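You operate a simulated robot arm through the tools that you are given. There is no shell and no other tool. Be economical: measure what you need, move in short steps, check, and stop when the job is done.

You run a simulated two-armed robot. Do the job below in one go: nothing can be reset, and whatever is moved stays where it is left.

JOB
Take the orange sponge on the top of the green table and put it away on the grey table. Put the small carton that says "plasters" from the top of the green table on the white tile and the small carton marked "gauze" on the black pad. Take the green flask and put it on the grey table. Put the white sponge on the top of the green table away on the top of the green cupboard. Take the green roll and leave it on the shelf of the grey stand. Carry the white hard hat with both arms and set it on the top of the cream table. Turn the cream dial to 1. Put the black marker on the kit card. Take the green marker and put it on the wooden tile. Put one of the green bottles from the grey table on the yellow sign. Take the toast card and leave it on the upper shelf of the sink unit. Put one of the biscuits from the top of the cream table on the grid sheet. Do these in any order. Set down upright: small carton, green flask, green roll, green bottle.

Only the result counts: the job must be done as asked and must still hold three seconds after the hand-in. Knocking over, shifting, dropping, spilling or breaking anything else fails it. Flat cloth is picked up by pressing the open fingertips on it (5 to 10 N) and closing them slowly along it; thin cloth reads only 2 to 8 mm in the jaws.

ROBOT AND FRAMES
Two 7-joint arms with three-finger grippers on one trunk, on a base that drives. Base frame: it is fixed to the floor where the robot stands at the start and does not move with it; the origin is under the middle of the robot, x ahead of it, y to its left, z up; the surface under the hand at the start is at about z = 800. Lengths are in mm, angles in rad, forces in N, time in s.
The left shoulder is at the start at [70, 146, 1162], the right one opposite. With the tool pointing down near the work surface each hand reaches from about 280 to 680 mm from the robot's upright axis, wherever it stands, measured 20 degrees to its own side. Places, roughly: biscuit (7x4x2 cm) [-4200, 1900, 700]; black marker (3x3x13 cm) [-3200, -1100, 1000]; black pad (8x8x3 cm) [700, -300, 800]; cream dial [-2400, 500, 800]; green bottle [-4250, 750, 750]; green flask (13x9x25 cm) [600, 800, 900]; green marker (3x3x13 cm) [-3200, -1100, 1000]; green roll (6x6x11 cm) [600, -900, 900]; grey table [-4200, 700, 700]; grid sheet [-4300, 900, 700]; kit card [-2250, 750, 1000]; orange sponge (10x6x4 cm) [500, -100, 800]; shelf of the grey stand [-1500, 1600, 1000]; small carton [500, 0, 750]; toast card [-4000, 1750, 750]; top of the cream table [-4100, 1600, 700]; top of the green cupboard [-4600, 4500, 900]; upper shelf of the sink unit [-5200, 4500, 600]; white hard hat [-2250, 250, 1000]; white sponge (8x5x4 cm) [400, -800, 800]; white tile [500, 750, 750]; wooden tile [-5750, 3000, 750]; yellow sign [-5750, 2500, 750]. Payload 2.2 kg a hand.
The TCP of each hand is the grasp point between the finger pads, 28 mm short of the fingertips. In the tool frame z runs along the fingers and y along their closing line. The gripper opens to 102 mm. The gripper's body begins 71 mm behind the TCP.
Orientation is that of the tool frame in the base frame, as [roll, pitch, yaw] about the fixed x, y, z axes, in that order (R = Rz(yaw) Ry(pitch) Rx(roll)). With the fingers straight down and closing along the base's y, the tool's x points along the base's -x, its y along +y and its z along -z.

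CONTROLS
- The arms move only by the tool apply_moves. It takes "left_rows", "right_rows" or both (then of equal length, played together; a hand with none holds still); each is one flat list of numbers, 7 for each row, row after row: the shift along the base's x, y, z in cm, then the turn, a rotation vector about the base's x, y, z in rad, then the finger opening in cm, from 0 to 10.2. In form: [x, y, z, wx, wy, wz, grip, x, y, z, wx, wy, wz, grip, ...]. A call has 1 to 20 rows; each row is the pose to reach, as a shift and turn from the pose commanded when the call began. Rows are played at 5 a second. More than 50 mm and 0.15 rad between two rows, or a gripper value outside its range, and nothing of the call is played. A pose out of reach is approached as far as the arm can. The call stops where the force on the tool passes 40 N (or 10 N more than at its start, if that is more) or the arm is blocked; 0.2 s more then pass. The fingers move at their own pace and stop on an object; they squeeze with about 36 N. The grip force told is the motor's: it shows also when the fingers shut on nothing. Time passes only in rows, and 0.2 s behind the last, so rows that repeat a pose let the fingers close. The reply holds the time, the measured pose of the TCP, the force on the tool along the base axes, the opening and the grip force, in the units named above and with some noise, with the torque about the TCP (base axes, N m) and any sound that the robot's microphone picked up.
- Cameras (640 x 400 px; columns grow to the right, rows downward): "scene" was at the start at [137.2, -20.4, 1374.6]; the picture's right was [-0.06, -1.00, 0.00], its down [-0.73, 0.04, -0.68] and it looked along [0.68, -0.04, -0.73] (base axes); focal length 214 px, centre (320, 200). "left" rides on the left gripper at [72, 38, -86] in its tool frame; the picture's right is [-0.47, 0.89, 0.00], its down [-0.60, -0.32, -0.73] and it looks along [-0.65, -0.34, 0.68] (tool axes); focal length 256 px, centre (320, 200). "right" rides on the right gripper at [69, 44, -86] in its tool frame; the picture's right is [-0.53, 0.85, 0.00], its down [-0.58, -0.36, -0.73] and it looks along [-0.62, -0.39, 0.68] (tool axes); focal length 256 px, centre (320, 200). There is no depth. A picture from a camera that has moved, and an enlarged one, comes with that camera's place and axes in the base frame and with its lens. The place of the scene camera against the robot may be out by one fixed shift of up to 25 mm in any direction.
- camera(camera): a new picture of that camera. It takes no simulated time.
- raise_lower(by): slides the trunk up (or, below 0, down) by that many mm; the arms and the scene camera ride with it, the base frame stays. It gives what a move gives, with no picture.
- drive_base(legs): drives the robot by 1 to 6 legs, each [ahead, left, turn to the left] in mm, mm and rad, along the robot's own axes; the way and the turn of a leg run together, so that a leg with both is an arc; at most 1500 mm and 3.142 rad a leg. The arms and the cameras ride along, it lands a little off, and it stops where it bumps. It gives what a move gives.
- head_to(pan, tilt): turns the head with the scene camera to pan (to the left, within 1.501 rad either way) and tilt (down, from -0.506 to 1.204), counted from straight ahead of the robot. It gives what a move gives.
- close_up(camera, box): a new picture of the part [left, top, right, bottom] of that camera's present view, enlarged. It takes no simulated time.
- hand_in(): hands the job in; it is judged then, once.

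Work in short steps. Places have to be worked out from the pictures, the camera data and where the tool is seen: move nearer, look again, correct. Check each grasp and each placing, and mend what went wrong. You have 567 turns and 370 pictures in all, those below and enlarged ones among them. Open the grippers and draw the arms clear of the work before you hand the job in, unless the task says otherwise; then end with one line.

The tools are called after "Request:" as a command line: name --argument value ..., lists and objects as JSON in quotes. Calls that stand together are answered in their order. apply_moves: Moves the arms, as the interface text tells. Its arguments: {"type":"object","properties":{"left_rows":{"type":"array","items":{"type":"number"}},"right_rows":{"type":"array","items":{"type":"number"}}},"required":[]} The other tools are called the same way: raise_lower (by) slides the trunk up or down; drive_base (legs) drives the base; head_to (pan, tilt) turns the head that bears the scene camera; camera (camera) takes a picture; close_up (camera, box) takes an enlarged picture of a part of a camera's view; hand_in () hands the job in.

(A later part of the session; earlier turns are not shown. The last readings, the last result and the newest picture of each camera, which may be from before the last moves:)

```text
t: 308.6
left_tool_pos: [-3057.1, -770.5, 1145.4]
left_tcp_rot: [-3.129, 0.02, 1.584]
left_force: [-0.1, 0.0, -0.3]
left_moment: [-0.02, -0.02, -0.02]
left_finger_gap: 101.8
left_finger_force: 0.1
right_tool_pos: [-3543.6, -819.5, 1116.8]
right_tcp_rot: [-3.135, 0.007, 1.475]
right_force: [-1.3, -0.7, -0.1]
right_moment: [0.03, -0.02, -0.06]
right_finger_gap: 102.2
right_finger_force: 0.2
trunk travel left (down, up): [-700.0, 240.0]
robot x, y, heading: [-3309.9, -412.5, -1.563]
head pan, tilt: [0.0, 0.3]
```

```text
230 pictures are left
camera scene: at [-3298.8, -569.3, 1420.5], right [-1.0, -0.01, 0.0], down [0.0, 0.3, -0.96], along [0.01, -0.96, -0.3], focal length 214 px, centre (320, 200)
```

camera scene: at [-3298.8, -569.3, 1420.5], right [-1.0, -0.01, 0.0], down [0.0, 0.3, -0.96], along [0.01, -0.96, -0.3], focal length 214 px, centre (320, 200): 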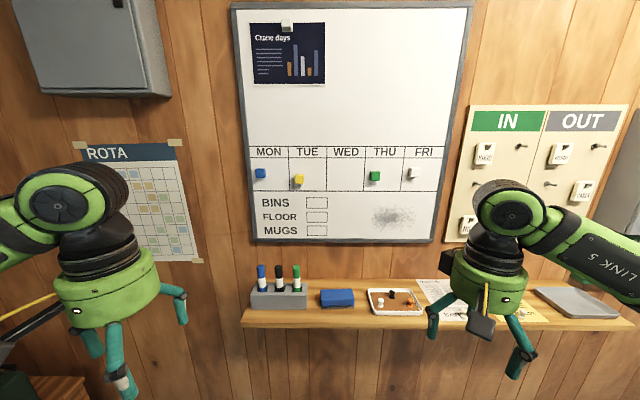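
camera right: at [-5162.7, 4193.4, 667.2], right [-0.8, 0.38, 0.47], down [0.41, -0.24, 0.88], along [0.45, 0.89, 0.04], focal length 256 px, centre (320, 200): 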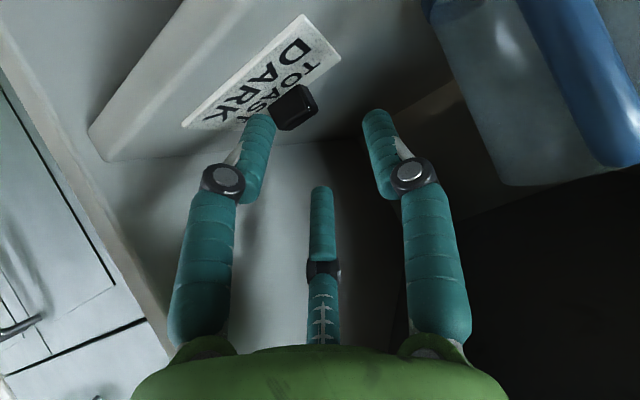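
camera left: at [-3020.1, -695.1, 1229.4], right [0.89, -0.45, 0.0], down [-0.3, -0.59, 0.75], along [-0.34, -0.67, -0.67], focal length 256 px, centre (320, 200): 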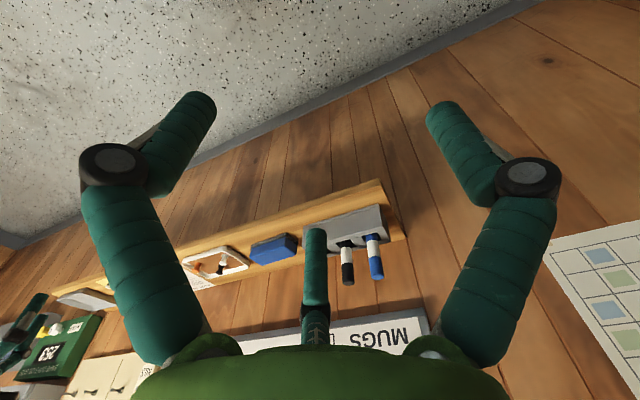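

Black marker top is near [-3172,-1135,1025]. I bring the left hand to [-3165,-1000,1130] to refine.

Request:
apply_moves --left_rows '[-2, -4, 0, 0, 0, 0, 10.2, -4, -8, 0, 0, 0, 0, 10.2, -6, -12, 0, 0, 0, 0, 10.2, -8, -16, 0, 0, 0, 0, 8, -10, -20, 0, 0, 0, 0, 6, -10.8, -23, -1, 0, 0, 0, 5]'

Request:
camera --camera "left"

```text
t: 310.0
left_tool_pos: [-3165.6, -999.4, 1131.3]
left_tcp_rot: [-3.13, 0.017, 1.584]
left_force: [0.0, -0.1, 0.4]
left_moment: [0.0, -0.02, 0.03]
left_finger_gap: 49.9
left_finger_force: 0.1
right_tool_pos: [-3543.9, -821.3, 1114.3]
right_tcp_rot: [-3.136, 0.006, 1.477]
right_force: [1.0, 0.2, -0.7]
right_moment: [-0.01, -0.02, -0.02]
right_finger_gap: 102.2
right_finger_force: 0.1
trunk travel left (down, up): [-700.0, 240.0]
robot x, y, heading: [-3307.3, -411.0, -1.558]
head pan, tilt: [0.0, 0.3]
```

```text
229 pictures are left
camera left: at [-3129.1, -924.4, 1216.4], right [0.89, -0.45, 0.0], down [-0.3, -0.59, 0.75], along [-0.34, -0.66, -0.67], focal length 256 px, centre (320, 200)
```

left: 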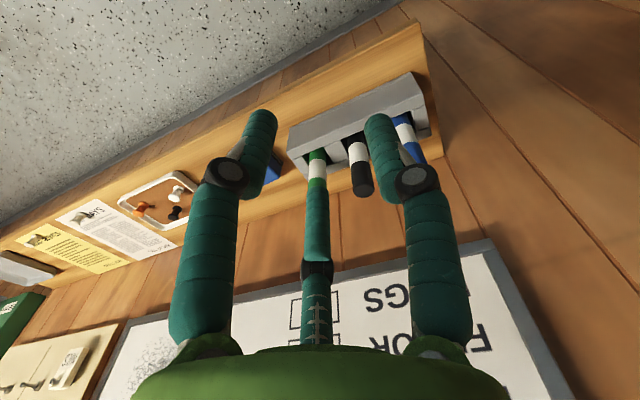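

Refined: black marker top at [-3177,-1112,1033]. I move above it, turning the hand +0.5 rad so the fingers straddle the neighbours.

Request:
apply_moves --left_rows '[-0.5, -4, 0, 0, 0, 0.13, 5, -1, -8, 0, 0, 0, 0.26, 5, -1.1, -11.2, 0, 0, 0, 0.39, 5, -1.1, -11.2, 0, 0, 0, 0.5, 5, -1.1, -11.2, -3.5, 0, 0, 0.5, 5]'

Request:
camera --camera "left"

Request:
close_up --camera "scene" --box '[220, 220, 380, 340]'

```text
t: 311.2
left_tool_pos: [-3161.2, -1045.3, 1093.0]
left_tcp_rot: [-3.129, 0.017, 2.087]
left_force: [-0.3, -0.1, 0.8]
left_moment: [0.0, -0.02, -0.01]
left_finger_gap: 49.8
left_finger_force: 0.1
left hand out of reach, approached as far as the arm can: row 1, 2, 3, 4, 5
right_tool_pos: [-3543.4, -821.5, 1115.4]
right_tcp_rot: [-3.138, 0.006, 1.477]
right_force: [-0.6, -0.6, -0.6]
right_moment: [0.02, 0.03, 0.03]
right_finger_gap: 102.2
right_finger_force: 0.0
trunk travel left (down, up): [-700.0, 240.0]
robot x, y, heading: [-3309.6, -414.2, -1.562]
head pan, tilt: [0.0, 0.3]
```

```text
228 pictures are left
camera left: at [-3164.7, -961.3, 1177.0], right [1.0, 0.03, 0.0], down [0.02, -0.67, 0.75], along [0.02, -0.75, -0.67], focal length 256 px, centre (320, 200)
```

left: 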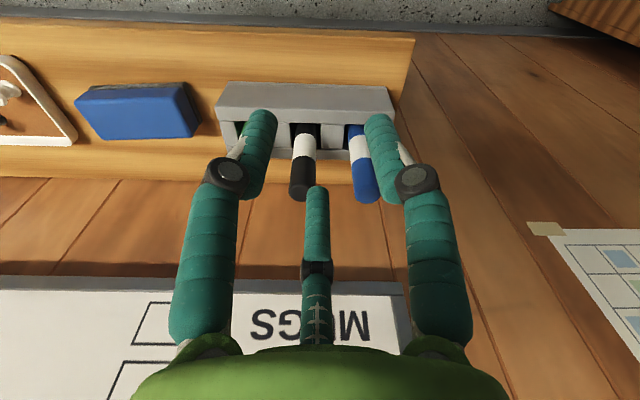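

```text
3.33 times, centred on (300, 280) of scene
camera zoom: at [-3297.6, -571.4, 1420.2], right [-1.0, -0.01, 0.0], down [0.0, 0.3, -0.95], along [0.01, -0.95, -0.3], focal length 715 px, centre (387, -67)
```

zoom: 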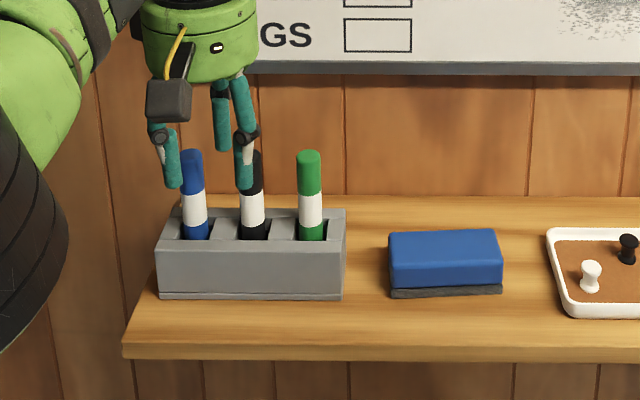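

I'm at the reach limit: pull the hand back 100 mm and up 30, then drive 130 mm closer.

Request:
apply_moves --left_rows '[0, 4, 2, 0, 0, 0, 5, 0, 8, 3, 0, 0, 0, 5, 0, 11, 3, 0, 0, 0, 5]'

Request:
drive_base --legs '[[130, 0, 0]]'

Request:
camera --camera "left"

```text
t: 312.0
left_tool_pos: [-3157.8, -934.1, 1122.3]
left_tcp_rot: [-3.128, 0.02, 2.087]
left_force: [1.1, 0.1, -0.3]
left_moment: [-0.03, 0.0, 0.02]
left_finger_gap: 49.9
left_finger_force: 0.0
right_tool_pos: [-3541.8, -819.5, 1115.4]
right_tcp_rot: [-3.135, 0.006, 1.478]
right_force: [0.6, 0.3, 0.4]
right_moment: [-0.06, 0.03, -0.01]
right_finger_gap: 101.8
right_finger_force: 0.0
trunk travel left (down, up): [-700.0, 240.0]
robot x, y, heading: [-3310.0, -413.0, -1.565]
head pan, tilt: [0.0, 0.3]
```

```text
t: 313.3
left_tool_pos: [-3157.4, -1062.2, 1123.0]
left_tcp_rot: [-3.127, 0.021, 2.086]
left_force: [-0.4, -0.4, 0.1]
left_moment: [-0.04, -0.02, 0.0]
left_finger_gap: 50.3
left_finger_force: 0.2
right_tool_pos: [-3540.8, -946.5, 1116.8]
right_tcp_rot: [-3.139, 0.008, 1.478]
right_force: [0.0, -0.7, -1.0]
right_moment: [-0.04, 0.0, -0.03]
right_finger_gap: 101.9
right_finger_force: 0.1
trunk travel left (down, up): [-700.0, 240.0]
robot x, y, heading: [-3307.1, -540.0, -1.559]
head pan, tilt: [0.0, 0.3]
```

```text
226 pictures are left
camera left: at [-3160.7, -977.3, 1207.3], right [1.0, 0.03, 0.0], down [0.02, -0.66, 0.75], along [0.02, -0.75, -0.66], focal length 256 px, centre (320, 200)
```

left: 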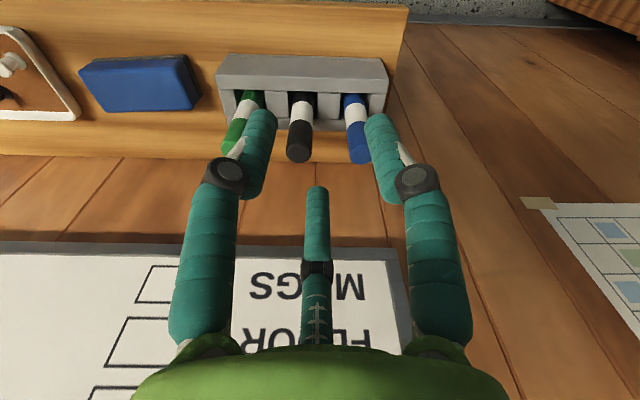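

Black top now reads [-3177,-1115]. I align above it, and lower to TCP z≈1012 with the fingers part closed.

Request:
apply_moves --left_rows '[-1, -3, 0, 0, 0, 0, 5, -1.95, -5.2, 0, 0, 0, 0, 5, -1.95, -5.2, -3, 0, 0, 0, 5, -1.95, -5.2, -5, 0, 0, 0, 5]'

Request:
camera --camera "left"

```text
t: 314.3
left_tool_pos: [-3176.2, -1115.4, 1072.2]
left_tcp_rot: [-3.129, 0.02, 2.086]
left_force: [0.4, 1.2, 0.3]
left_moment: [0.01, -0.01, -0.01]
left_finger_gap: 49.8
left_finger_force: 0.1
right_tool_pos: [-3542.3, -950.7, 1115.4]
right_tcp_rot: [-3.138, 0.006, 1.478]
right_force: [0.3, 0.3, -0.7]
right_moment: [0.06, 0.02, 0.0]
right_finger_gap: 102.0
right_finger_force: 0.1
trunk travel left (down, up): [-700.0, 240.0]
robot x, y, heading: [-3306.7, -539.1, -1.558]
head pan, tilt: [0.0, 0.3]
```

```text
225 pictures are left
camera left: at [-3178.8, -1031.9, 1157.1], right [1.0, 0.03, 0.0], down [0.02, -0.67, 0.75], along [0.02, -0.75, -0.67], focal length 256 px, centre (320, 200)
```

left: 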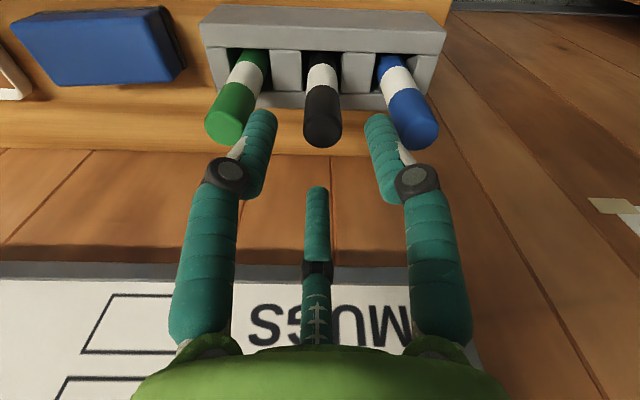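

The fingers line up between the markers. I descend 60 mm and close.

Request:
apply_moves --left_rows '[0, 0.3, -2, 0, 0, 0, 4.8, 0, 0.3, -4, 0, 0, 0, 4.8, 0, 0.3, -6, 0, 0, 0, 4.8, 0, 0.3, -6, 0, 0, 0, 1, 0, 0.3, -6, 0, 0, 0, 0.5, 0, 0.3, -6, 0, 0, 0, 0.5]'

Request:
camera --camera "left"

```text
t: 315.7
left_tool_pos: [-3174.9, -1113.8, 1012.3]
left_tcp_rot: [-3.13, 0.02, 2.085]
left_force: [-0.3, 0.0, 1.0]
left_moment: [-0.01, 0.04, 0.02]
left_finger_gap: 19.8
left_finger_force: 35.7
right_tool_pos: [-3541.9, -949.8, 1117.5]
right_tcp_rot: [-3.136, 0.005, 1.478]
right_force: [0.0, -1.0, -0.6]
right_moment: [-0.03, -0.04, 0.02]
right_finger_gap: 101.9
right_finger_force: 0.1
trunk travel left (down, up): [-700.0, 240.0]
robot x, y, heading: [-3308.6, -540.5, -1.557]
head pan, tilt: [0.0, 0.3]
```

```text
224 pictures are left
camera left: at [-3178.4, -1029.7, 1096.5], right [1.0, 0.03, 0.0], down [0.02, -0.67, 0.75], along [0.02, -0.75, -0.67], focal length 256 px, centre (320, 200)
```

left: 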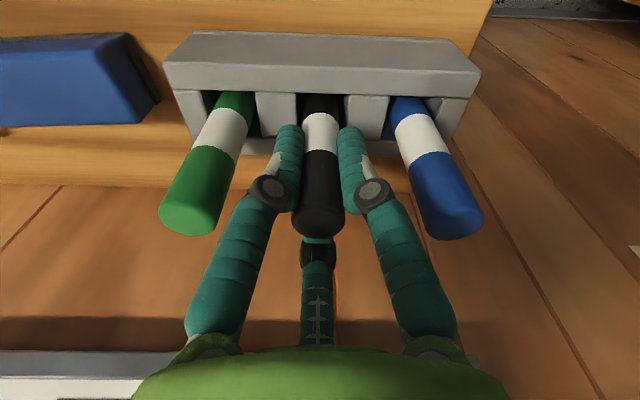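

Black marker gripped (19.8 mm). I lift it 120 mm straight up and then draw back.

Request:
apply_moves --left_rows '[0, 0, 3, 0, 0, 0, 0.5, 0, 0, 6, 0, 0, 0, 0.5, 0, 0, 9, 0, 0, 0, 0.5, 0, 0, 12, 0, 0, 0, 0.5, 0, 4, 12, 0, 0, 0, 0.5, 0, 8, 12, 0, 0, 0, 0.5, 0, 12, 12, 0, 0, 0, 0.5, 0, 16, 12, 0, 0, 0, 0.5]'

Request:
camera --camera "scene"

```text
t: 317.5
left_tool_pos: [-3173.6, -948.7, 1132.6]
left_tcp_rot: [-3.129, 0.021, 2.088]
left_force: [-0.8, 0.1, 0.3]
left_moment: [0.0, 0.02, 0.0]
left_finger_gap: 20.0
left_finger_force: 35.8
right_tool_pos: [-3540.4, -947.8, 1116.0]
right_tcp_rot: [-3.138, 0.006, 1.479]
right_force: [0.0, 0.3, -0.3]
right_moment: [0.01, 0.03, 0.02]
right_finger_gap: 102.0
right_finger_force: 0.0
trunk travel left (down, up): [-700.0, 240.0]
robot x, y, heading: [-3305.3, -542.5, -1.56]
head pan, tilt: [0.0, 0.3]
```

```text
223 pictures are left
camera scene: at [-3296.4, -697.1, 1420.6], right [-1.0, -0.01, 0.0], down [0.0, 0.29, -0.96], along [0.01, -0.96, -0.29], focal length 214 px, centre (320, 200)
```

scene: 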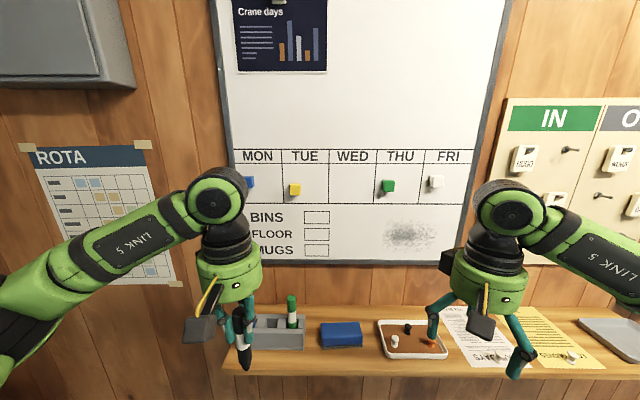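

Black marker is out. I'll take the green one with the right hand too: strafe left 230 mm so it lies on my right.

Request:
drive_base --legs '[[0, 220, 0]]'

Request:
apply_moves --right_rows '[3, -2, 1, 0, 0, 0, 9, 6, -4, 1, 0, 0, 0, 8, 9, -6, 1, 0, 0, 0, 7, 11, -8, 1, 0, 0, 0, 7]'

Request:
camera --camera "right"

```text
t: 319.2
left_tool_pos: [-2958.4, -947.6, 1131.1]
left_tcp_rot: [-3.128, 0.018, 2.083]
left_force: [-0.8, -0.2, -0.6]
left_moment: [-0.03, 0.01, -0.02]
left_finger_gap: 19.8
left_finger_force: 35.9
right_tool_pos: [-3326.5, -946.9, 1115.1]
right_tcp_rot: [-3.138, 0.005, 1.474]
right_force: [0.0, -0.5, 0.4]
right_moment: [-0.02, -0.01, 0.05]
right_finger_gap: 102.0
right_finger_force: 0.1
trunk travel left (down, up): [-700.0, 240.0]
robot x, y, heading: [-3091.0, -535.8, -1.564]
head pan, tilt: [0.0, 0.3]
```

```text
t: 320.2
left_tool_pos: [-2956.1, -949.5, 1131.2]
left_tcp_rot: [-3.128, 0.016, 2.082]
left_force: [0.8, -0.7, -0.6]
left_moment: [-0.02, 0.04, -0.02]
left_finger_gap: 20.1
left_finger_force: 36.0
right_tool_pos: [-3213.2, -1027.0, 1125.7]
right_tcp_rot: [-3.138, 0.007, 1.475]
right_force: [-0.5, 0.1, 0.6]
right_moment: [0.01, 0.02, 0.01]
right_finger_gap: 70.1
right_finger_force: 0.1
trunk travel left (down, up): [-700.0, 240.0]
robot x, y, heading: [-3090.5, -540.8, -1.561]
head pan, tilt: [0.0, 0.3]
```

```text
222 pictures are left
camera right: at [-3162.7, -962.9, 1211.2], right [0.79, -0.61, 0.0], down [-0.41, -0.54, 0.74], along [-0.45, -0.58, -0.68], focal length 256 px, centre (320, 200)
```

right: 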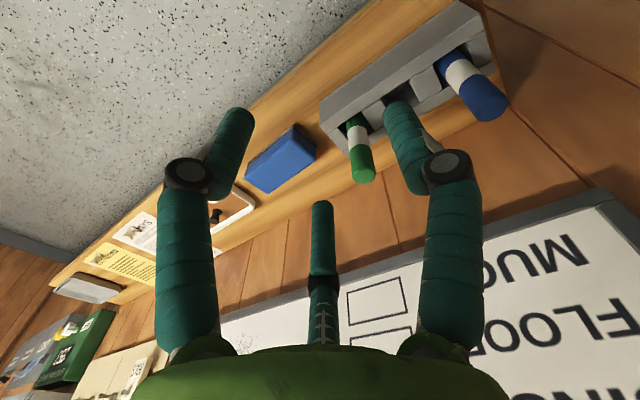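

Green marker top [-3230,-1112]. I go over it, descend, close and lift.

Request:
apply_moves --right_rows '[-0.8, -4, 0, 0, 0, 0, 6, -1.7, -8.4, 0, 0, 0, 0, 5.5, -1.7, -8.4, -4, 0, 0, 0, 5.5, -1.7, -8.4, -8, 0, 0, 0, 5.5, -1.7, -8.4, -11.4, 0, 0, 0, 5.5, -1.7, -8.4, -11.4, 0, 0, 0, 1, -1.7, -8.4, -11.4, 0, 0, 0, 0.5, -1.7, -8.4, -11.4, 0, 0, 0, 0.5]'

Request:
camera --camera "right"

```text
t: 322.0
left_tool_pos: [-2956.9, -950.0, 1131.2]
left_tcp_rot: [-3.129, 0.02, 2.084]
left_force: [-0.1, 0.0, -0.4]
left_moment: [0.01, 0.02, 0.0]
left_finger_gap: 20.2
left_finger_force: 35.9
right_tool_pos: [-3228.7, -1108.5, 1009.3]
right_tcp_rot: [-3.137, 0.008, 1.476]
right_force: [-0.5, -4.0, -0.8]
right_moment: [-0.23, -0.03, -0.01]
right_finger_gap: 20.1
right_finger_force: 35.6
trunk travel left (down, up): [-700.0, 240.0]
robot x, y, heading: [-3090.1, -540.4, -1.561]
head pan, tilt: [0.0, 0.3]
```

```text
221 pictures are left
camera right: at [-3178.6, -1043.2, 1095.0], right [0.79, -0.61, 0.0], down [-0.41, -0.53, 0.74], along [-0.45, -0.58, -0.68], focal length 256 px, centre (320, 200)
```

right: 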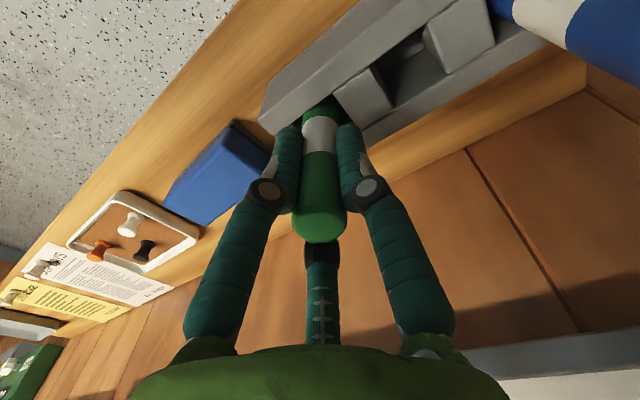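

Gripped. Lift straight up 120 mm and draw back.

Request:
apply_moves --right_rows '[0, 0, 3, 0, 0, 0, 0.5, 0, 0, 6, 0, 0, 0, 0.5, 0, 0, 9, 0, 0, 0, 0.5, 0, 0, 12, 0, 0, 0, 0.5, 0, 4, 12, 0, 0, 0, 0.5, 0, 8, 12, 0, 0, 0, 0.5, 0, 12, 12, 0, 0, 0, 0.5, 0, 16, 12, 0, 0, 0, 0.5]'

Request:
camera --camera "scene"

```text
t: 323.8
left_tool_pos: [-2957.0, -947.5, 1132.7]
left_tcp_rot: [-3.129, 0.021, 2.083]
left_force: [-0.7, -0.5, -0.6]
left_moment: [-0.02, -0.02, -0.02]
left_finger_gap: 19.8
left_finger_force: 35.9
right_tool_pos: [-3229.4, -949.3, 1133.6]
right_tcp_rot: [-3.137, 0.007, 1.473]
right_force: [0.1, -0.3, -0.8]
right_moment: [0.0, 0.03, -0.01]
right_finger_gap: 20.0
right_finger_force: 35.9
trunk travel left (down, up): [-700.0, 240.0]
robot x, y, heading: [-3087.1, -534.8, -1.561]
head pan, tilt: [0.0, 0.3]
```

```text
220 pictures are left
camera scene: at [-3079.9, -694.8, 1420.6], right [-1.0, -0.01, 0.0], down [0.0, 0.29, -0.96], along [0.01, -0.96, -0.29], focal length 214 px, centre (320, 200)
```

scene: 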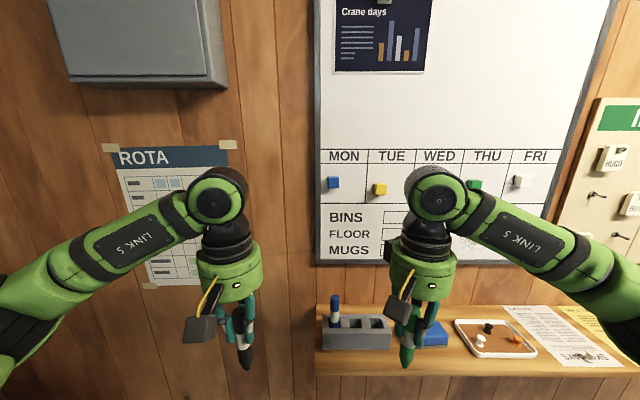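

Both markers are in hand. I back up 1050 mm and turn left to face the counter with the hard hat and kit card.

Request:
drive_base --legs '[[-1100, 0, 0], [0, 0, 1.56]]'

Request:
head_to --pan 0.0 --tilt 0.5

Request:
camera --camera "scene"

```text
t: 333.2
left_tool_pos: [-2680.9, 687.6, 1131.7]
left_tcp_rot: [-3.129, 0.02, -2.684]
left_force: [-0.6, -1.1, -0.9]
left_moment: [0.0, 0.01, 0.01]
left_finger_gap: 19.9
left_finger_force: 36.1
right_tool_pos: [-2694.5, 416.0, 1134.7]
right_tcp_rot: [-3.14, 0.003, 2.991]
right_force: [0.7, -0.2, -0.7]
right_moment: [0.04, 0.0, -0.02]
right_finger_gap: 20.0
right_finger_force: 35.9
trunk travel left (down, up): [-700.0, 240.0]
robot x, y, heading: [-3098.9, 580.0, -0.043]
head pan, tilt: [0.0, 0.3]
```

```text
t: 333.9
left_tool_pos: [-2681.5, 688.7, 1131.6]
left_tcp_rot: [-3.129, 0.02, -2.683]
left_force: [-0.2, -0.1, -1.1]
left_moment: [-0.02, 0.03, -0.01]
left_finger_gap: 19.7
left_finger_force: 35.8
right_tool_pos: [-2694.5, 416.6, 1134.2]
right_tcp_rot: [-3.138, 0.005, 2.992]
right_force: [0.0, 0.3, 0.0]
right_moment: [0.0, 0.02, 0.01]
right_finger_gap: 20.0
right_finger_force: 35.5
trunk travel left (down, up): [-700.0, 240.0]
robot x, y, heading: [-3098.1, 581.2, -0.044]
head pan, tilt: [0.0, 0.499]
```

```text
219 pictures are left
camera scene: at [-2950.6, 558.6, 1402.0], right [-0.05, -1.0, 0.0], down [-0.48, 0.02, -0.88], along [0.88, -0.04, -0.48], focal length 214 px, centre (320, 200)
```

scene: 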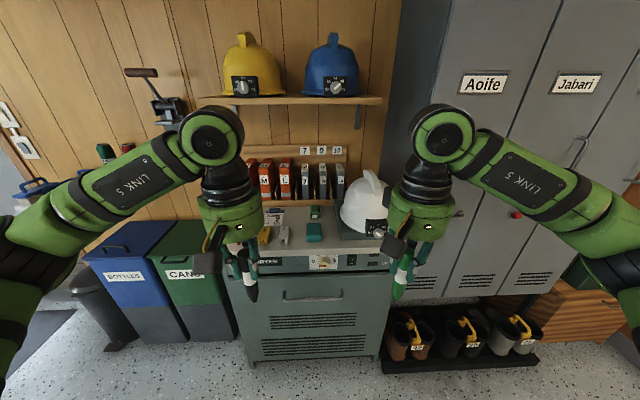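

Request:
close_up --camera "scene" --box '[210, 140, 420, 290]'

Request:
camera --camera "left"

Request:
camera --camera "right"

```text
2.67 times, centred on (315, 215) of scene
camera zoom: at [-2950.6, 558.6, 1402.0], right [-0.05, -1.0, 0.0], down [-0.48, 0.02, -0.88], along [0.88, -0.04, -0.48], focal length 572 px, centre (333, 160)
```

zoom: 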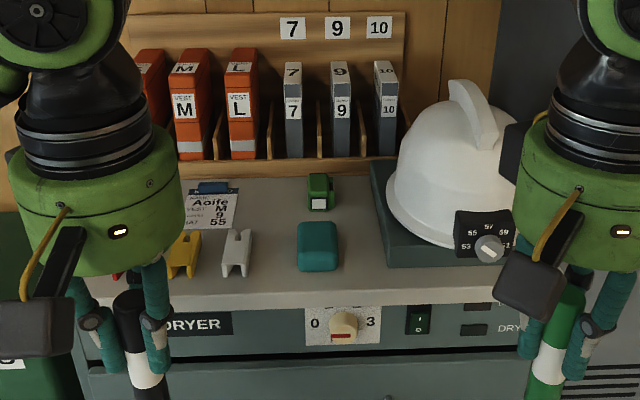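

```text
217 pictures are left
camera left: at [-2765.9, 691.4, 1216.0], right [0.03, 1.0, 0.0], down [0.67, -0.02, 0.75], along [0.75, -0.02, -0.67], focal length 256 px, centre (320, 200)
```

left: 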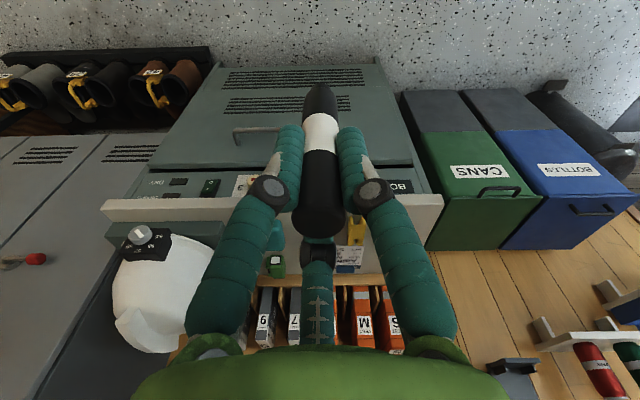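

```text
216 pictures are left
camera right: at [-2756.5, 470.5, 1219.1], right [0.66, 0.76, 0.0], down [0.51, -0.44, 0.74], along [0.56, -0.48, -0.68], focal length 256 px, centre (320, 200)
```

right: 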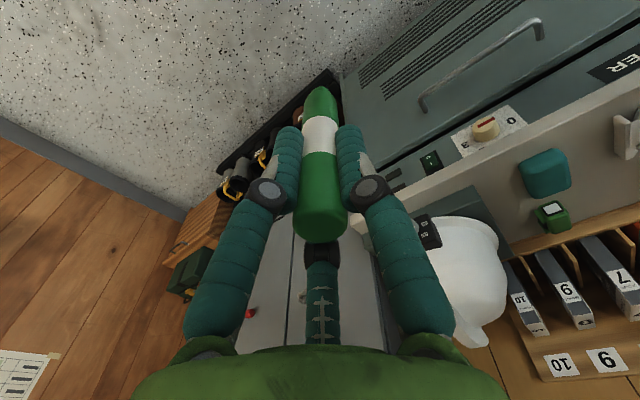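

The kit card ("Aoife") lies near [-2225,735] on the counter (z≈918), the cream dial is on the front panel. I drive 230 mm closer and look at the card with the left camera.

Request:
drive_base --legs '[[220, 0, 0.04]]'

Request:
apply_moves --left_rows '[3, 1, 1, 0, 0, 0, 0.5, 6, 1, 2, 0, 0, 0, 0.5, 9, 1, 2, 0, 0, 0, 0.5]'

Request:
camera --camera "left"

Request:
head_to --pan 0.15 --tilt 0.8

Request:
camera --camera "scene"

```text
t: 335.6
left_tool_pos: [-2464.9, 703.1, 1132.0]
left_tcp_rot: [-3.127, 0.021, -2.637]
left_force: [-0.6, 0.2, -0.4]
left_moment: [-0.02, 0.03, 0.01]
left_finger_gap: 20.3
left_finger_force: 35.8
right_tool_pos: [-2465.1, 431.0, 1134.5]
right_tcp_rot: [-3.138, 0.007, 3.038]
right_force: [-0.6, 0.7, 0.1]
right_moment: [0.04, -0.02, -0.02]
right_finger_gap: 20.0
right_finger_force: 35.9
trunk travel left (down, up): [-700.0, 240.0]
robot x, y, heading: [-2875.9, 574.5, 0.003]
head pan, tilt: [0.0, 0.499]
```

```text
t: 336.4
left_tool_pos: [-2371.9, 712.1, 1151.4]
left_tcp_rot: [-3.13, 0.02, -2.639]
left_force: [0.2, 0.5, -0.9]
left_moment: [-0.02, -0.02, -0.02]
left_finger_gap: 19.9
left_finger_force: 35.8
right_tool_pos: [-2463.5, 431.0, 1132.6]
right_tcp_rot: [-3.138, 0.004, 3.038]
right_force: [0.2, -0.3, -0.6]
right_moment: [0.03, 0.04, -0.01]
right_finger_gap: 19.9
right_finger_force: 35.9
trunk travel left (down, up): [-700.0, 240.0]
robot x, y, heading: [-2874.6, 576.5, -0.001]
head pan, tilt: [0.0, 0.499]
```

```text
215 pictures are left
camera left: at [-2457.0, 711.4, 1235.0], right [-0.02, 1.0, 0.0], down [0.67, 0.01, 0.75], along [0.75, 0.01, -0.67], focal length 256 px, centre (320, 200)
```

left: 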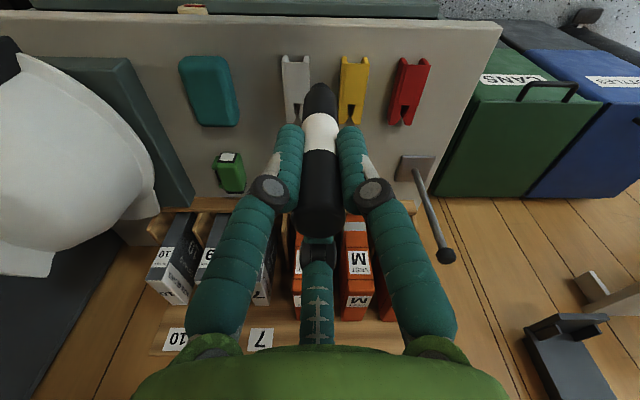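

```text
t: 337.2
left_tool_pos: [-2373.9, 713.9, 1150.6]
left_tcp_rot: [-3.126, 0.021, -2.639]
left_force: [0.0, 0.1, -0.2]
left_moment: [0.02, -0.02, 0.02]
left_finger_gap: 19.9
left_finger_force: 36.3
right_tool_pos: [-2464.3, 431.9, 1134.7]
right_tcp_rot: [-3.137, 0.008, 3.039]
right_force: [-0.4, 1.0, -0.5]
right_moment: [0.0, 0.01, -0.01]
right_finger_gap: 20.0
right_finger_force: 35.7
trunk travel left (down, up): [-700.0, 240.0]
robot x, y, heading: [-2876.9, 575.1, 0.001]
head pan, tilt: [0.15, 0.799]
```

```text
214 pictures are left
camera scene: at [-2739.4, 572.4, 1376.1], right [0.15, -0.99, 0.0], down [-0.71, -0.11, -0.7], along [0.69, 0.11, -0.72], focal length 214 px, centre (320, 200)
```

scene: 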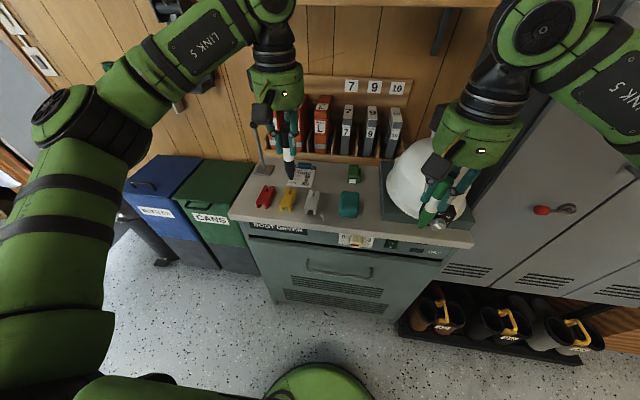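

Request:
close_up --camera "scene" --box '[230, 140, 390, 260]'

```text
3.33 times, centred on (310, 200) of scene
camera zoom: at [-2739.4, 572.4, 1376.1], right [0.15, -0.99, 0.0], down [-0.71, -0.11, -0.7], along [0.69, 0.11, -0.72], focal length 715 px, centre (353, 200)
```

zoom: 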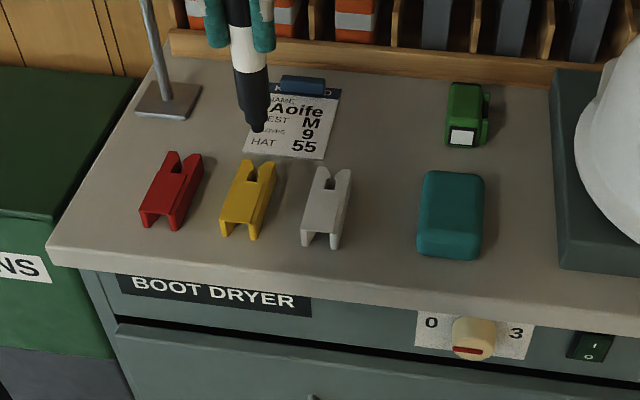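

To place the markers gently I'll first lay them on the free front edge of the cream table and regrasp them lying. I retract, back off, turn round and go to the cream table's front.

Request:
apply_moves --left_rows '[-4, 0, 0, 0, 0, -0.13, 0.5, -8, 0, 0, 0, 0, -0.26, 0.5, -10, 0, 0, 0, 0, -0.39, 0.5, -10, 0, 0, 0, 0, -0.5, 0.5]'

Request:
drive_base --legs '[[-250, 0, 0], [0, 0, 1.57], [0, 0, 1.57], [0, -850, 0]]'

Request:
head_to --pan 0.0 --tilt 0.75

Request:
camera --camera "scene"

```text
t: 338.2
left_tool_pos: [-2474.5, 713.2, 1150.2]
left_tcp_rot: [-3.128, 0.02, -3.138]
left_force: [-0.7, 0.0, 0.1]
left_moment: [0.01, -0.01, 0.02]
left_finger_gap: 20.0
left_finger_force: 35.8
right_tool_pos: [-2463.2, 430.9, 1134.3]
right_tcp_rot: [-3.137, 0.007, 3.039]
right_force: [0.0, -0.2, 0.1]
right_moment: [0.02, 0.02, 0.02]
right_finger_gap: 19.7
right_finger_force: 36.2
trunk travel left (down, up): [-700.0, 240.0]
robot x, y, heading: [-2874.9, 576.2, 0.003]
head pan, tilt: [0.15, 0.799]
```

```text
t: 351.7
left_tool_pos: [-3459.3, 1342.0, 1150.2]
left_tcp_rot: [-3.129, 0.021, -0.106]
left_force: [-0.4, -0.7, -0.5]
left_moment: [0.01, -0.04, -0.02]
left_finger_gap: 20.3
left_finger_force: 36.0
right_tool_pos: [-3438.5, 1623.5, 1134.0]
right_tcp_rot: [-3.138, 0.006, -0.212]
right_force: [0.0, -0.7, -0.9]
right_moment: [0.0, -0.02, 0.05]
right_finger_gap: 20.1
right_finger_force: 36.1
trunk travel left (down, up): [-700.0, 240.0]
robot x, y, heading: [-3045.7, 1436.3, 3.037]
head pan, tilt: [0.15, 0.799]
```

```text
t: 352.4
left_tool_pos: [-3459.6, 1342.6, 1150.6]
left_tcp_rot: [-3.129, 0.02, -0.107]
left_force: [-0.1, 0.1, -0.3]
left_moment: [-0.01, -0.02, 0.01]
left_finger_gap: 20.4
left_finger_force: 36.3
right_tool_pos: [-3439.5, 1623.8, 1134.0]
right_tcp_rot: [-3.138, 0.007, -0.214]
right_force: [0.7, 0.1, -0.3]
right_moment: [0.01, -0.04, -0.01]
right_finger_gap: 19.7
right_finger_force: 35.6
trunk travel left (down, up): [-700.0, 240.0]
robot x, y, heading: [-3046.6, 1432.2, 3.033]
head pan, tilt: [0.0, 0.75]
```

```text
212 pictures are left
camera scene: at [-3169.6, 1434.1, 1380.0], right [0.11, 0.99, 0.0], down [0.68, -0.07, -0.73], along [-0.73, 0.08, -0.68], focal length 214 px, centre (320, 200)
```

scene: 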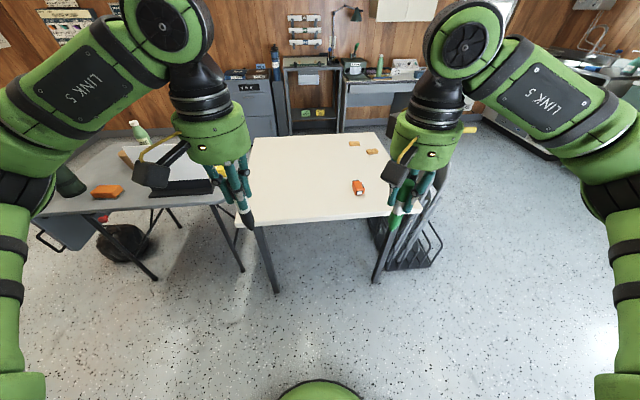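

I straighten the heading, lower the trunk 250 mm, and turn both hands about the vertical so thumbs face forward.

Request:
drive_base --legs '[[0, 0, 0.1]]'

Request:
raise_lower --by -250

Request:
apply_moves --left_rows '[0, 0, 0, 0, 0, 0.13, 0.5, 0, 0, 0, 0, 0, 0.26, 0.5, 0, 0, 0, 0, 0, 0.39, 0.5, 0, 0, 0, 0, 0, 0.49, 0.5]' --right_rows '[0, 0, 0, 0, 0, 0.14, 0.5, 0, 0, 0, 0, 0, 0.28, 0.5, 0, 0, 0, 0, 0, 0.42, 0.5, 0, 0, 0, 0, 0, 0.56, 0.5]'

```text
t: 353.3
left_tool_pos: [-3447.1, 1302.3, 1150.7]
left_tcp_rot: [-3.13, 0.02, -0.005]
left_force: [0.0, 0.4, -0.1]
left_moment: [-0.02, 0.0, 0.0]
left_finger_gap: 20.4
left_finger_force: 36.4
right_tool_pos: [-3456.5, 1585.1, 1133.0]
right_tcp_rot: [-3.138, 0.007, -0.111]
right_force: [-0.2, 0.2, 0.8]
right_moment: [0.01, -0.02, 0.01]
right_finger_gap: 20.0
right_finger_force: 36.0
trunk travel left (down, up): [-700.0, 240.0]
robot x, y, heading: [-3042.8, 1438.4, 3.133]
head pan, tilt: [0.0, 0.75]
```

```text
t: 355.9
left_tool_pos: [-3446.2, 1300.9, 900.4]
left_tcp_rot: [-3.128, 0.021, -0.005]
left_force: [0.2, -0.1, -0.5]
left_moment: [0.02, 0.0, -0.02]
left_finger_gap: 20.2
left_finger_force: 35.5
right_tool_pos: [-3456.5, 1583.8, 884.2]
right_tcp_rot: [-3.137, 0.006, -0.112]
right_force: [0.1, -0.3, -1.0]
right_moment: [-0.03, 0.0, 0.01]
right_finger_gap: 20.0
right_finger_force: 36.0
trunk travel left (down, up): [-450.0, 490.0]
robot x, y, heading: [-3047.4, 1432.5, 3.138]
head pan, tilt: [0.0, 0.75]
```

```text
t: 356.9
left_tool_pos: [-3447.3, 1302.7, 899.5]
left_tcp_rot: [-3.129, 0.019, 0.485]
left_force: [1.3, -0.2, 0.5]
left_moment: [0.0, 0.0, 0.01]
left_finger_gap: 20.2
left_finger_force: 36.2
right_tool_pos: [-3456.2, 1584.2, 883.5]
right_tcp_rot: [-3.138, 0.007, 0.451]
right_force: [-0.2, -0.2, -0.7]
right_moment: [-0.03, -0.01, -0.03]
right_finger_gap: 19.5
right_finger_force: 35.7
trunk travel left (down, up): [-450.0, 490.0]
robot x, y, heading: [-3046.2, 1433.2, 3.135]
head pan, tilt: [0.0, 0.75]
```

Now tilt both hands forward ~1.5 rad while moving them forward 120 mm.

Request:
apply_moves --left_rows '[-1.5, 0, 0, 0, 0.15, 0, 0.5, -3, 0, 0, 0, 0.3, 0, 0.5, -4.5, 0, 0, 0, 0.45, 0, 0.5, -6, 0, 0, 0, 0.6, 0, 0.5, -7.5, 0, 0, 0, 0.75, 0, 0.5, -9, 0, 0, 0, 0.9, 0, 0.5, -10.5, 0, 0, 0, 1.05, 0, 0.5, -12, 0, 0, 0, 1.2, 0, 0.5, -13.5, 0, 0, 0, 1.35, 0, 0.5, -15, 0, 0, 0, 1.5, 0, 0.5]' --right_rows '[-1.5, 0, 0, 0, 0.15, 0, 0.5, -3, 0, 0, 0, 0.3, 0, 0.5, -4.5, 0, 0, 0, 0.45, 0, 0.5, -6, 0, 0, 0, 0.6, 0, 0.5, -7.5, 0, 0, 0, 0.75, 0, 0.5, -9, 0, 0, 0, 0.9, 0, 0.5, -10.5, 0, 0, 0, 1.05, 0, 0.5, -12, 0, 0, 0, 1.2, 0, 0.5, -13.5, 0, 0, 0, 1.35, 0, 0.5, -15, 0, 0, 0, 1.5, 0, 0.5]'

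Request:
camera --camera "scene"

```text
t: 359.1
left_tool_pos: [-3584.4, 1308.0, 898.8]
left_tcp_rot: [-1.916, 1.057, 1.249]
left_force: [0.3, 0.5, -0.7]
left_moment: [0.0, 0.02, 0.0]
left_finger_gap: 20.4
left_finger_force: 36.5
left hand out of reach, approached as far as the arm can: row 10
right_tool_pos: [-3591.7, 1583.2, 885.0]
right_tcp_rot: [-2.033, 1.079, 1.155]
right_force: [0.6, 0.9, -0.8]
right_moment: [0.02, 0.0, -0.02]
right_finger_gap: 20.0
right_finger_force: 35.7
right hand out of reach, approached as far as the arm can: row 10
trunk travel left (down, up): [-450.0, 490.0]
robot x, y, heading: [-3044.2, 1436.2, 3.132]
head pan, tilt: [0.0, 0.75]
```

```text
211 pictures are left
camera scene: at [-3170.6, 1420.8, 1129.9], right [0.01, 1.0, 0.0], down [0.68, 0.0, -0.73], along [-0.73, 0.01, -0.68], focal length 214 px, centre (320, 200)
```

scene: 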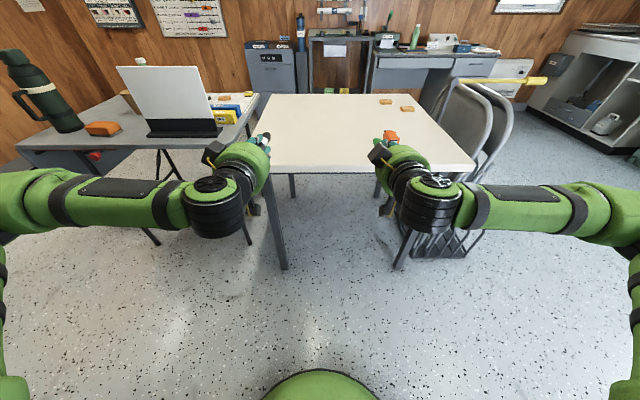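

Both markers point forward, ~80° from vertical. I drive ahead 190 mm so they reach over the table edge, staying high.

Request:
drive_base --legs '[[185, 0, 0]]'

Request:
apply_moves --left_rows '[0, 0, -4, 0, 0, 0, 0.5, 0, 0, -8, 0, 0, 0, 0.5, 0, 0, -11, 0, 0, 0, 0.5]' --right_rows '[0, -2, -3, 0, 0, 0, 0.5, 0, -4, -6, 0, 0, 0, 0.5, 0, -5, -9, 0, 0, 0, 0.5]'

Request:
camera --camera "scene"

Request:
camera --camera "left"

```text
t: 360.6
left_tool_pos: [-3773.5, 1309.5, 899.9]
left_tcp_rot: [-1.921, 1.059, 1.244]
left_force: [0.1, -0.4, 0.0]
left_moment: [0.02, 0.02, 0.0]
left_finger_gap: 20.3
left_finger_force: 35.6
right_tool_pos: [-3782.6, 1584.0, 884.0]
right_tcp_rot: [-2.033, 1.078, 1.153]
right_force: [-0.2, -0.5, -0.3]
right_moment: [-0.05, 0.02, -0.01]
right_finger_gap: 19.5
right_finger_force: 35.9
trunk travel left (down, up): [-450.0, 490.0]
robot x, y, heading: [-3235.0, 1436.9, 3.135]
head pan, tilt: [0.0, 0.75]
```

```text
t: 361.4
left_tool_pos: [-3766.6, 1333.2, 803.9]
left_tcp_rot: [-1.928, 1.06, 1.247]
left_force: [-0.2, 0.8, -0.9]
left_moment: [-0.02, -0.02, 0.04]
left_finger_gap: 20.2
left_finger_force: 35.3
left hand out of reach, approached as far as the arm can: row 2, 3
right_tool_pos: [-3779.4, 1537.6, 792.9]
right_tcp_rot: [-2.029, 1.078, 1.158]
right_force: [-0.7, -0.2, -0.9]
right_moment: [0.02, -0.04, 0.04]
right_finger_gap: 19.6
right_finger_force: 35.6
trunk travel left (down, up): [-450.0, 490.0]
robot x, y, heading: [-3232.6, 1436.7, 3.133]
head pan, tilt: [0.0, 0.75]
```

```text
210 pictures are left
camera scene: at [-3359.0, 1422.7, 1130.1], right [0.01, 1.0, 0.0], down [0.68, -0.01, -0.73], along [-0.73, 0.0, -0.68], focal length 214 px, centre (320, 200)
```

scene: 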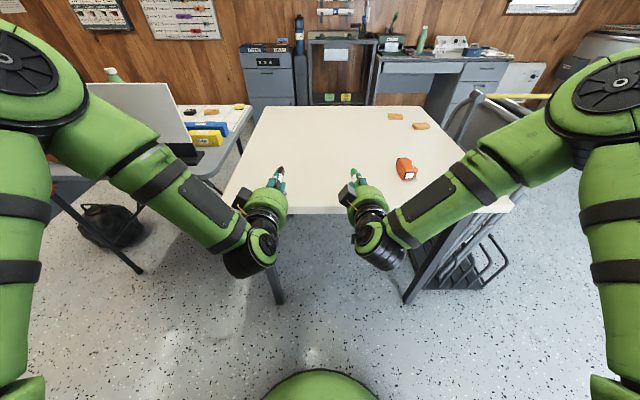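

```text
209 pictures are left
camera left: at [-3668.1, 1333.3, 739.0], right [-0.01, -1.0, 0.0], down [0.6, -0.01, 0.8], along [-0.8, 0.01, 0.6], focal length 256 px, centre (320, 200)
```

left: 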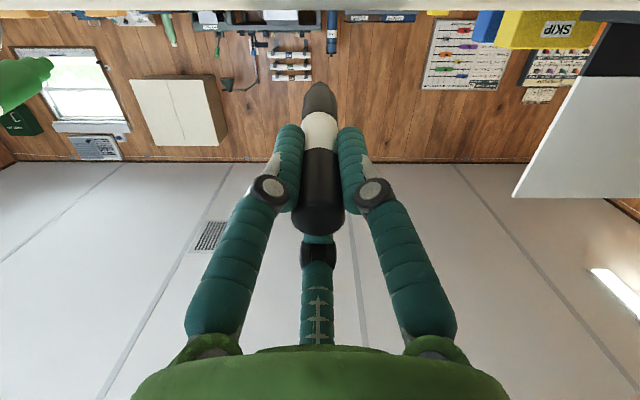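

Table top ≈738. I raise the right 12 mm and lower the trunk 26 mm so both markers hover just above the table.

Request:
apply_moves --right_rows '[0, 0, 1.3, 0, 0, 0, 0.5, 0, 0, 1.3, 0, 0, 0, 0.5]'

Request:
raise_lower --by -24

Request:
close_up --camera "scene" --box '[220, 130, 420, 260]'

```text
t: 362.1
left_tool_pos: [-3765.4, 1333.4, 803.9]
left_tcp_rot: [-1.929, 1.06, 1.246]
left_force: [0.3, 0.2, 0.1]
left_moment: [-0.02, 0.0, 0.04]
left_finger_gap: 20.1
left_finger_force: 36.1
right_tool_pos: [-3780.6, 1534.7, 804.6]
right_tcp_rot: [-2.035, 1.076, 1.156]
right_force: [0.2, 0.3, -0.2]
right_moment: [-0.01, -0.05, -0.02]
right_finger_gap: 19.7
right_finger_force: 35.9
trunk travel left (down, up): [-450.0, 490.0]
robot x, y, heading: [-3233.5, 1438.7, 3.136]
head pan, tilt: [0.0, 0.75]
```

```text
t: 362.8
left_tool_pos: [-3765.4, 1334.1, 780.9]
left_tcp_rot: [-1.93, 1.059, 1.246]
left_force: [-0.3, 0.3, -0.3]
left_moment: [-0.01, -0.04, 0.0]
left_finger_gap: 20.3
left_finger_force: 35.4
right_tool_pos: [-3780.6, 1534.3, 782.0]
right_tcp_rot: [-2.032, 1.077, 1.156]
right_force: [-0.7, -0.2, -0.1]
right_moment: [0.03, -0.02, 0.0]
right_finger_gap: 19.8
right_finger_force: 36.1
trunk travel left (down, up): [-426.0, 514.0]
robot x, y, heading: [-3233.5, 1434.9, 3.136]
head pan, tilt: [0.0, 0.75]
```

```text
3.08 times, centred on (320, 195) of scene
camera zoom: at [-3359.0, 1421.9, 1106.0], right [0.01, 1.0, 0.0], down [0.68, 0.0, -0.73], along [-0.73, 0.0, -0.68], focal length 660 px, centre (320, 215)
```

zoom: 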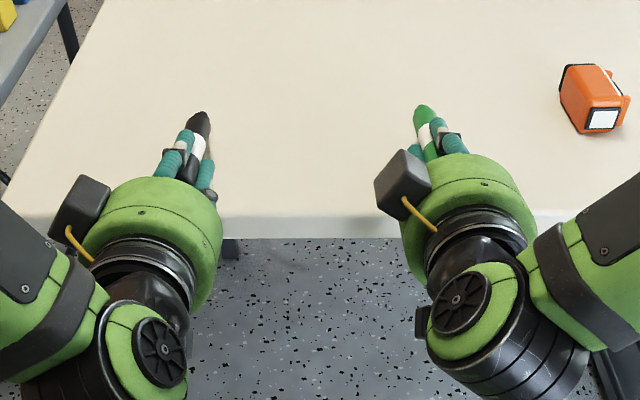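

Request:
raise_lower --by -8

Request:
apply_moves --left_rows '[0, 0, 0, 0, 0, 0, 2.6, 0, 0, 0, 0, 0, 0, 3.4, 0, 0, 0, 0, 0, 0, 4.2, 0, 0, 0, 0, 0, 0, 4.2]'

Request:
close_up --camera "scene" --box '[220, 130, 420, 260]'

```text
t: 363.3
left_tool_pos: [-3766.3, 1332.9, 772.8]
left_tcp_rot: [-1.93, 1.057, 1.246]
left_force: [-0.2, -0.9, -0.2]
left_moment: [0.01, 0.03, 0.02]
left_finger_gap: 20.1
left_finger_force: 35.5
right_tool_pos: [-3781.0, 1534.3, 774.1]
right_tcp_rot: [-2.034, 1.076, 1.154]
right_force: [0.2, 0.7, -0.8]
right_moment: [0.02, 0.0, 0.02]
right_finger_gap: 19.6
right_finger_force: 35.9
trunk travel left (down, up): [-418.0, 522.0]
robot x, y, heading: [-3233.2, 1437.2, 3.132]
head pan, tilt: [0.0, 0.75]
```

```text
t: 364.3
left_tool_pos: [-3765.7, 1333.6, 771.9]
left_tcp_rot: [-1.93, 1.059, 1.244]
left_force: [-0.5, 0.2, 0.7]
left_moment: [0.03, 0.02, -0.02]
left_finger_gap: 42.2
left_finger_force: 0.1
right_tool_pos: [-3780.8, 1534.5, 773.7]
right_tcp_rot: [-2.033, 1.077, 1.155]
right_force: [-0.4, 0.1, -0.5]
right_moment: [0.02, -0.03, -0.01]
right_finger_gap: 20.0
right_finger_force: 36.2
trunk travel left (down, up): [-418.0, 522.0]
robot x, y, heading: [-3232.8, 1436.9, 3.135]
head pan, tilt: [0.0, 0.75]
```

```text
3.08 times, centred on (320, 195) of scene
camera zoom: at [-3359.4, 1421.9, 1098.0], right [0.01, 1.0, 0.0], down [0.68, 0.0, -0.73], along [-0.73, 0.0, -0.68], focal length 660 px, centre (320, 215)
```

zoom: 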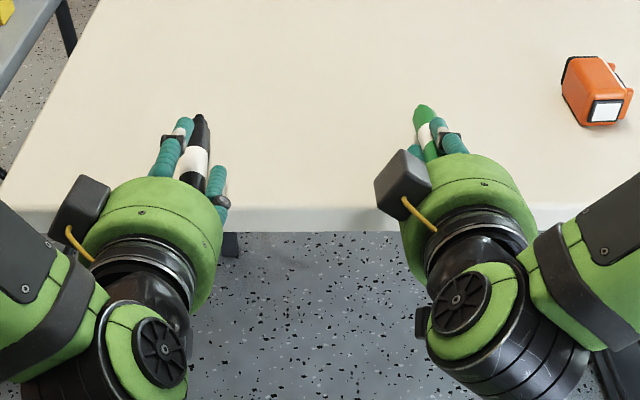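

The black marker seems to rest on the table. I open the right one as well, then check.

Request:
apply_moves --right_rows '[0, 0, 0, 0, 0, 0, 2.6, 0, 0, 0, 0, 0, 0, 3.4, 0, 0, 0, 0, 0, 0, 4.2, 0, 0, 0, 0, 0, 0, 4.2]'

Request:
camera --camera "left"

Request:
camera --camera "right"

```text
t: 365.3
left_tool_pos: [-3765.4, 1333.6, 772.2]
left_tcp_rot: [-1.931, 1.059, 1.245]
left_force: [-0.9, 0.4, -0.1]
left_moment: [0.01, 0.01, -0.02]
left_finger_gap: 42.0
left_finger_force: 0.2
right_tool_pos: [-3781.2, 1535.0, 774.1]
right_tcp_rot: [-2.033, 1.077, 1.156]
right_force: [-0.3, -0.5, -0.1]
right_moment: [-0.01, -0.02, 0.0]
right_finger_gap: 42.6
right_finger_force: 0.0
trunk travel left (down, up): [-418.0, 522.0]
robot x, y, heading: [-3232.5, 1437.2, 3.137]
head pan, tilt: [0.0, 0.75]
```

```text
206 pictures are left
camera left: at [-3668.0, 1332.8, 706.7], right [-0.01, -1.0, 0.0], down [0.6, -0.01, 0.8], along [-0.8, 0.01, 0.6], focal length 256 px, centre (320, 200)
```

left: 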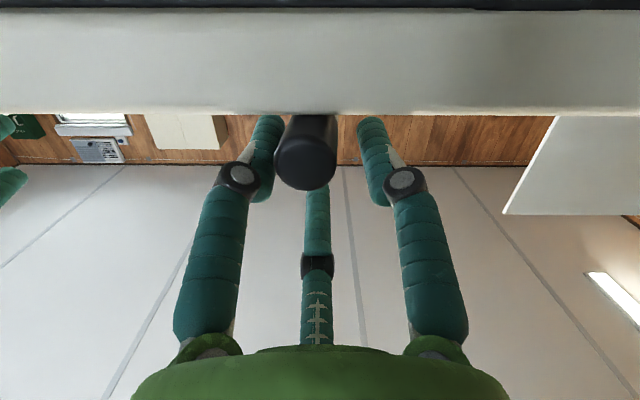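

```text
205 pictures are left
camera right: at [-3679.8, 1525.0, 712.8], right [-0.03, -0.99, 0.11], down [0.57, 0.08, 0.82], along [-0.82, 0.08, 0.57], focal length 256 px, centre (320, 200)
```

right: 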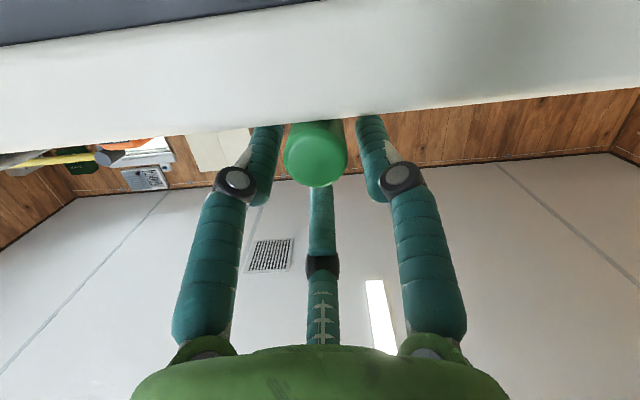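

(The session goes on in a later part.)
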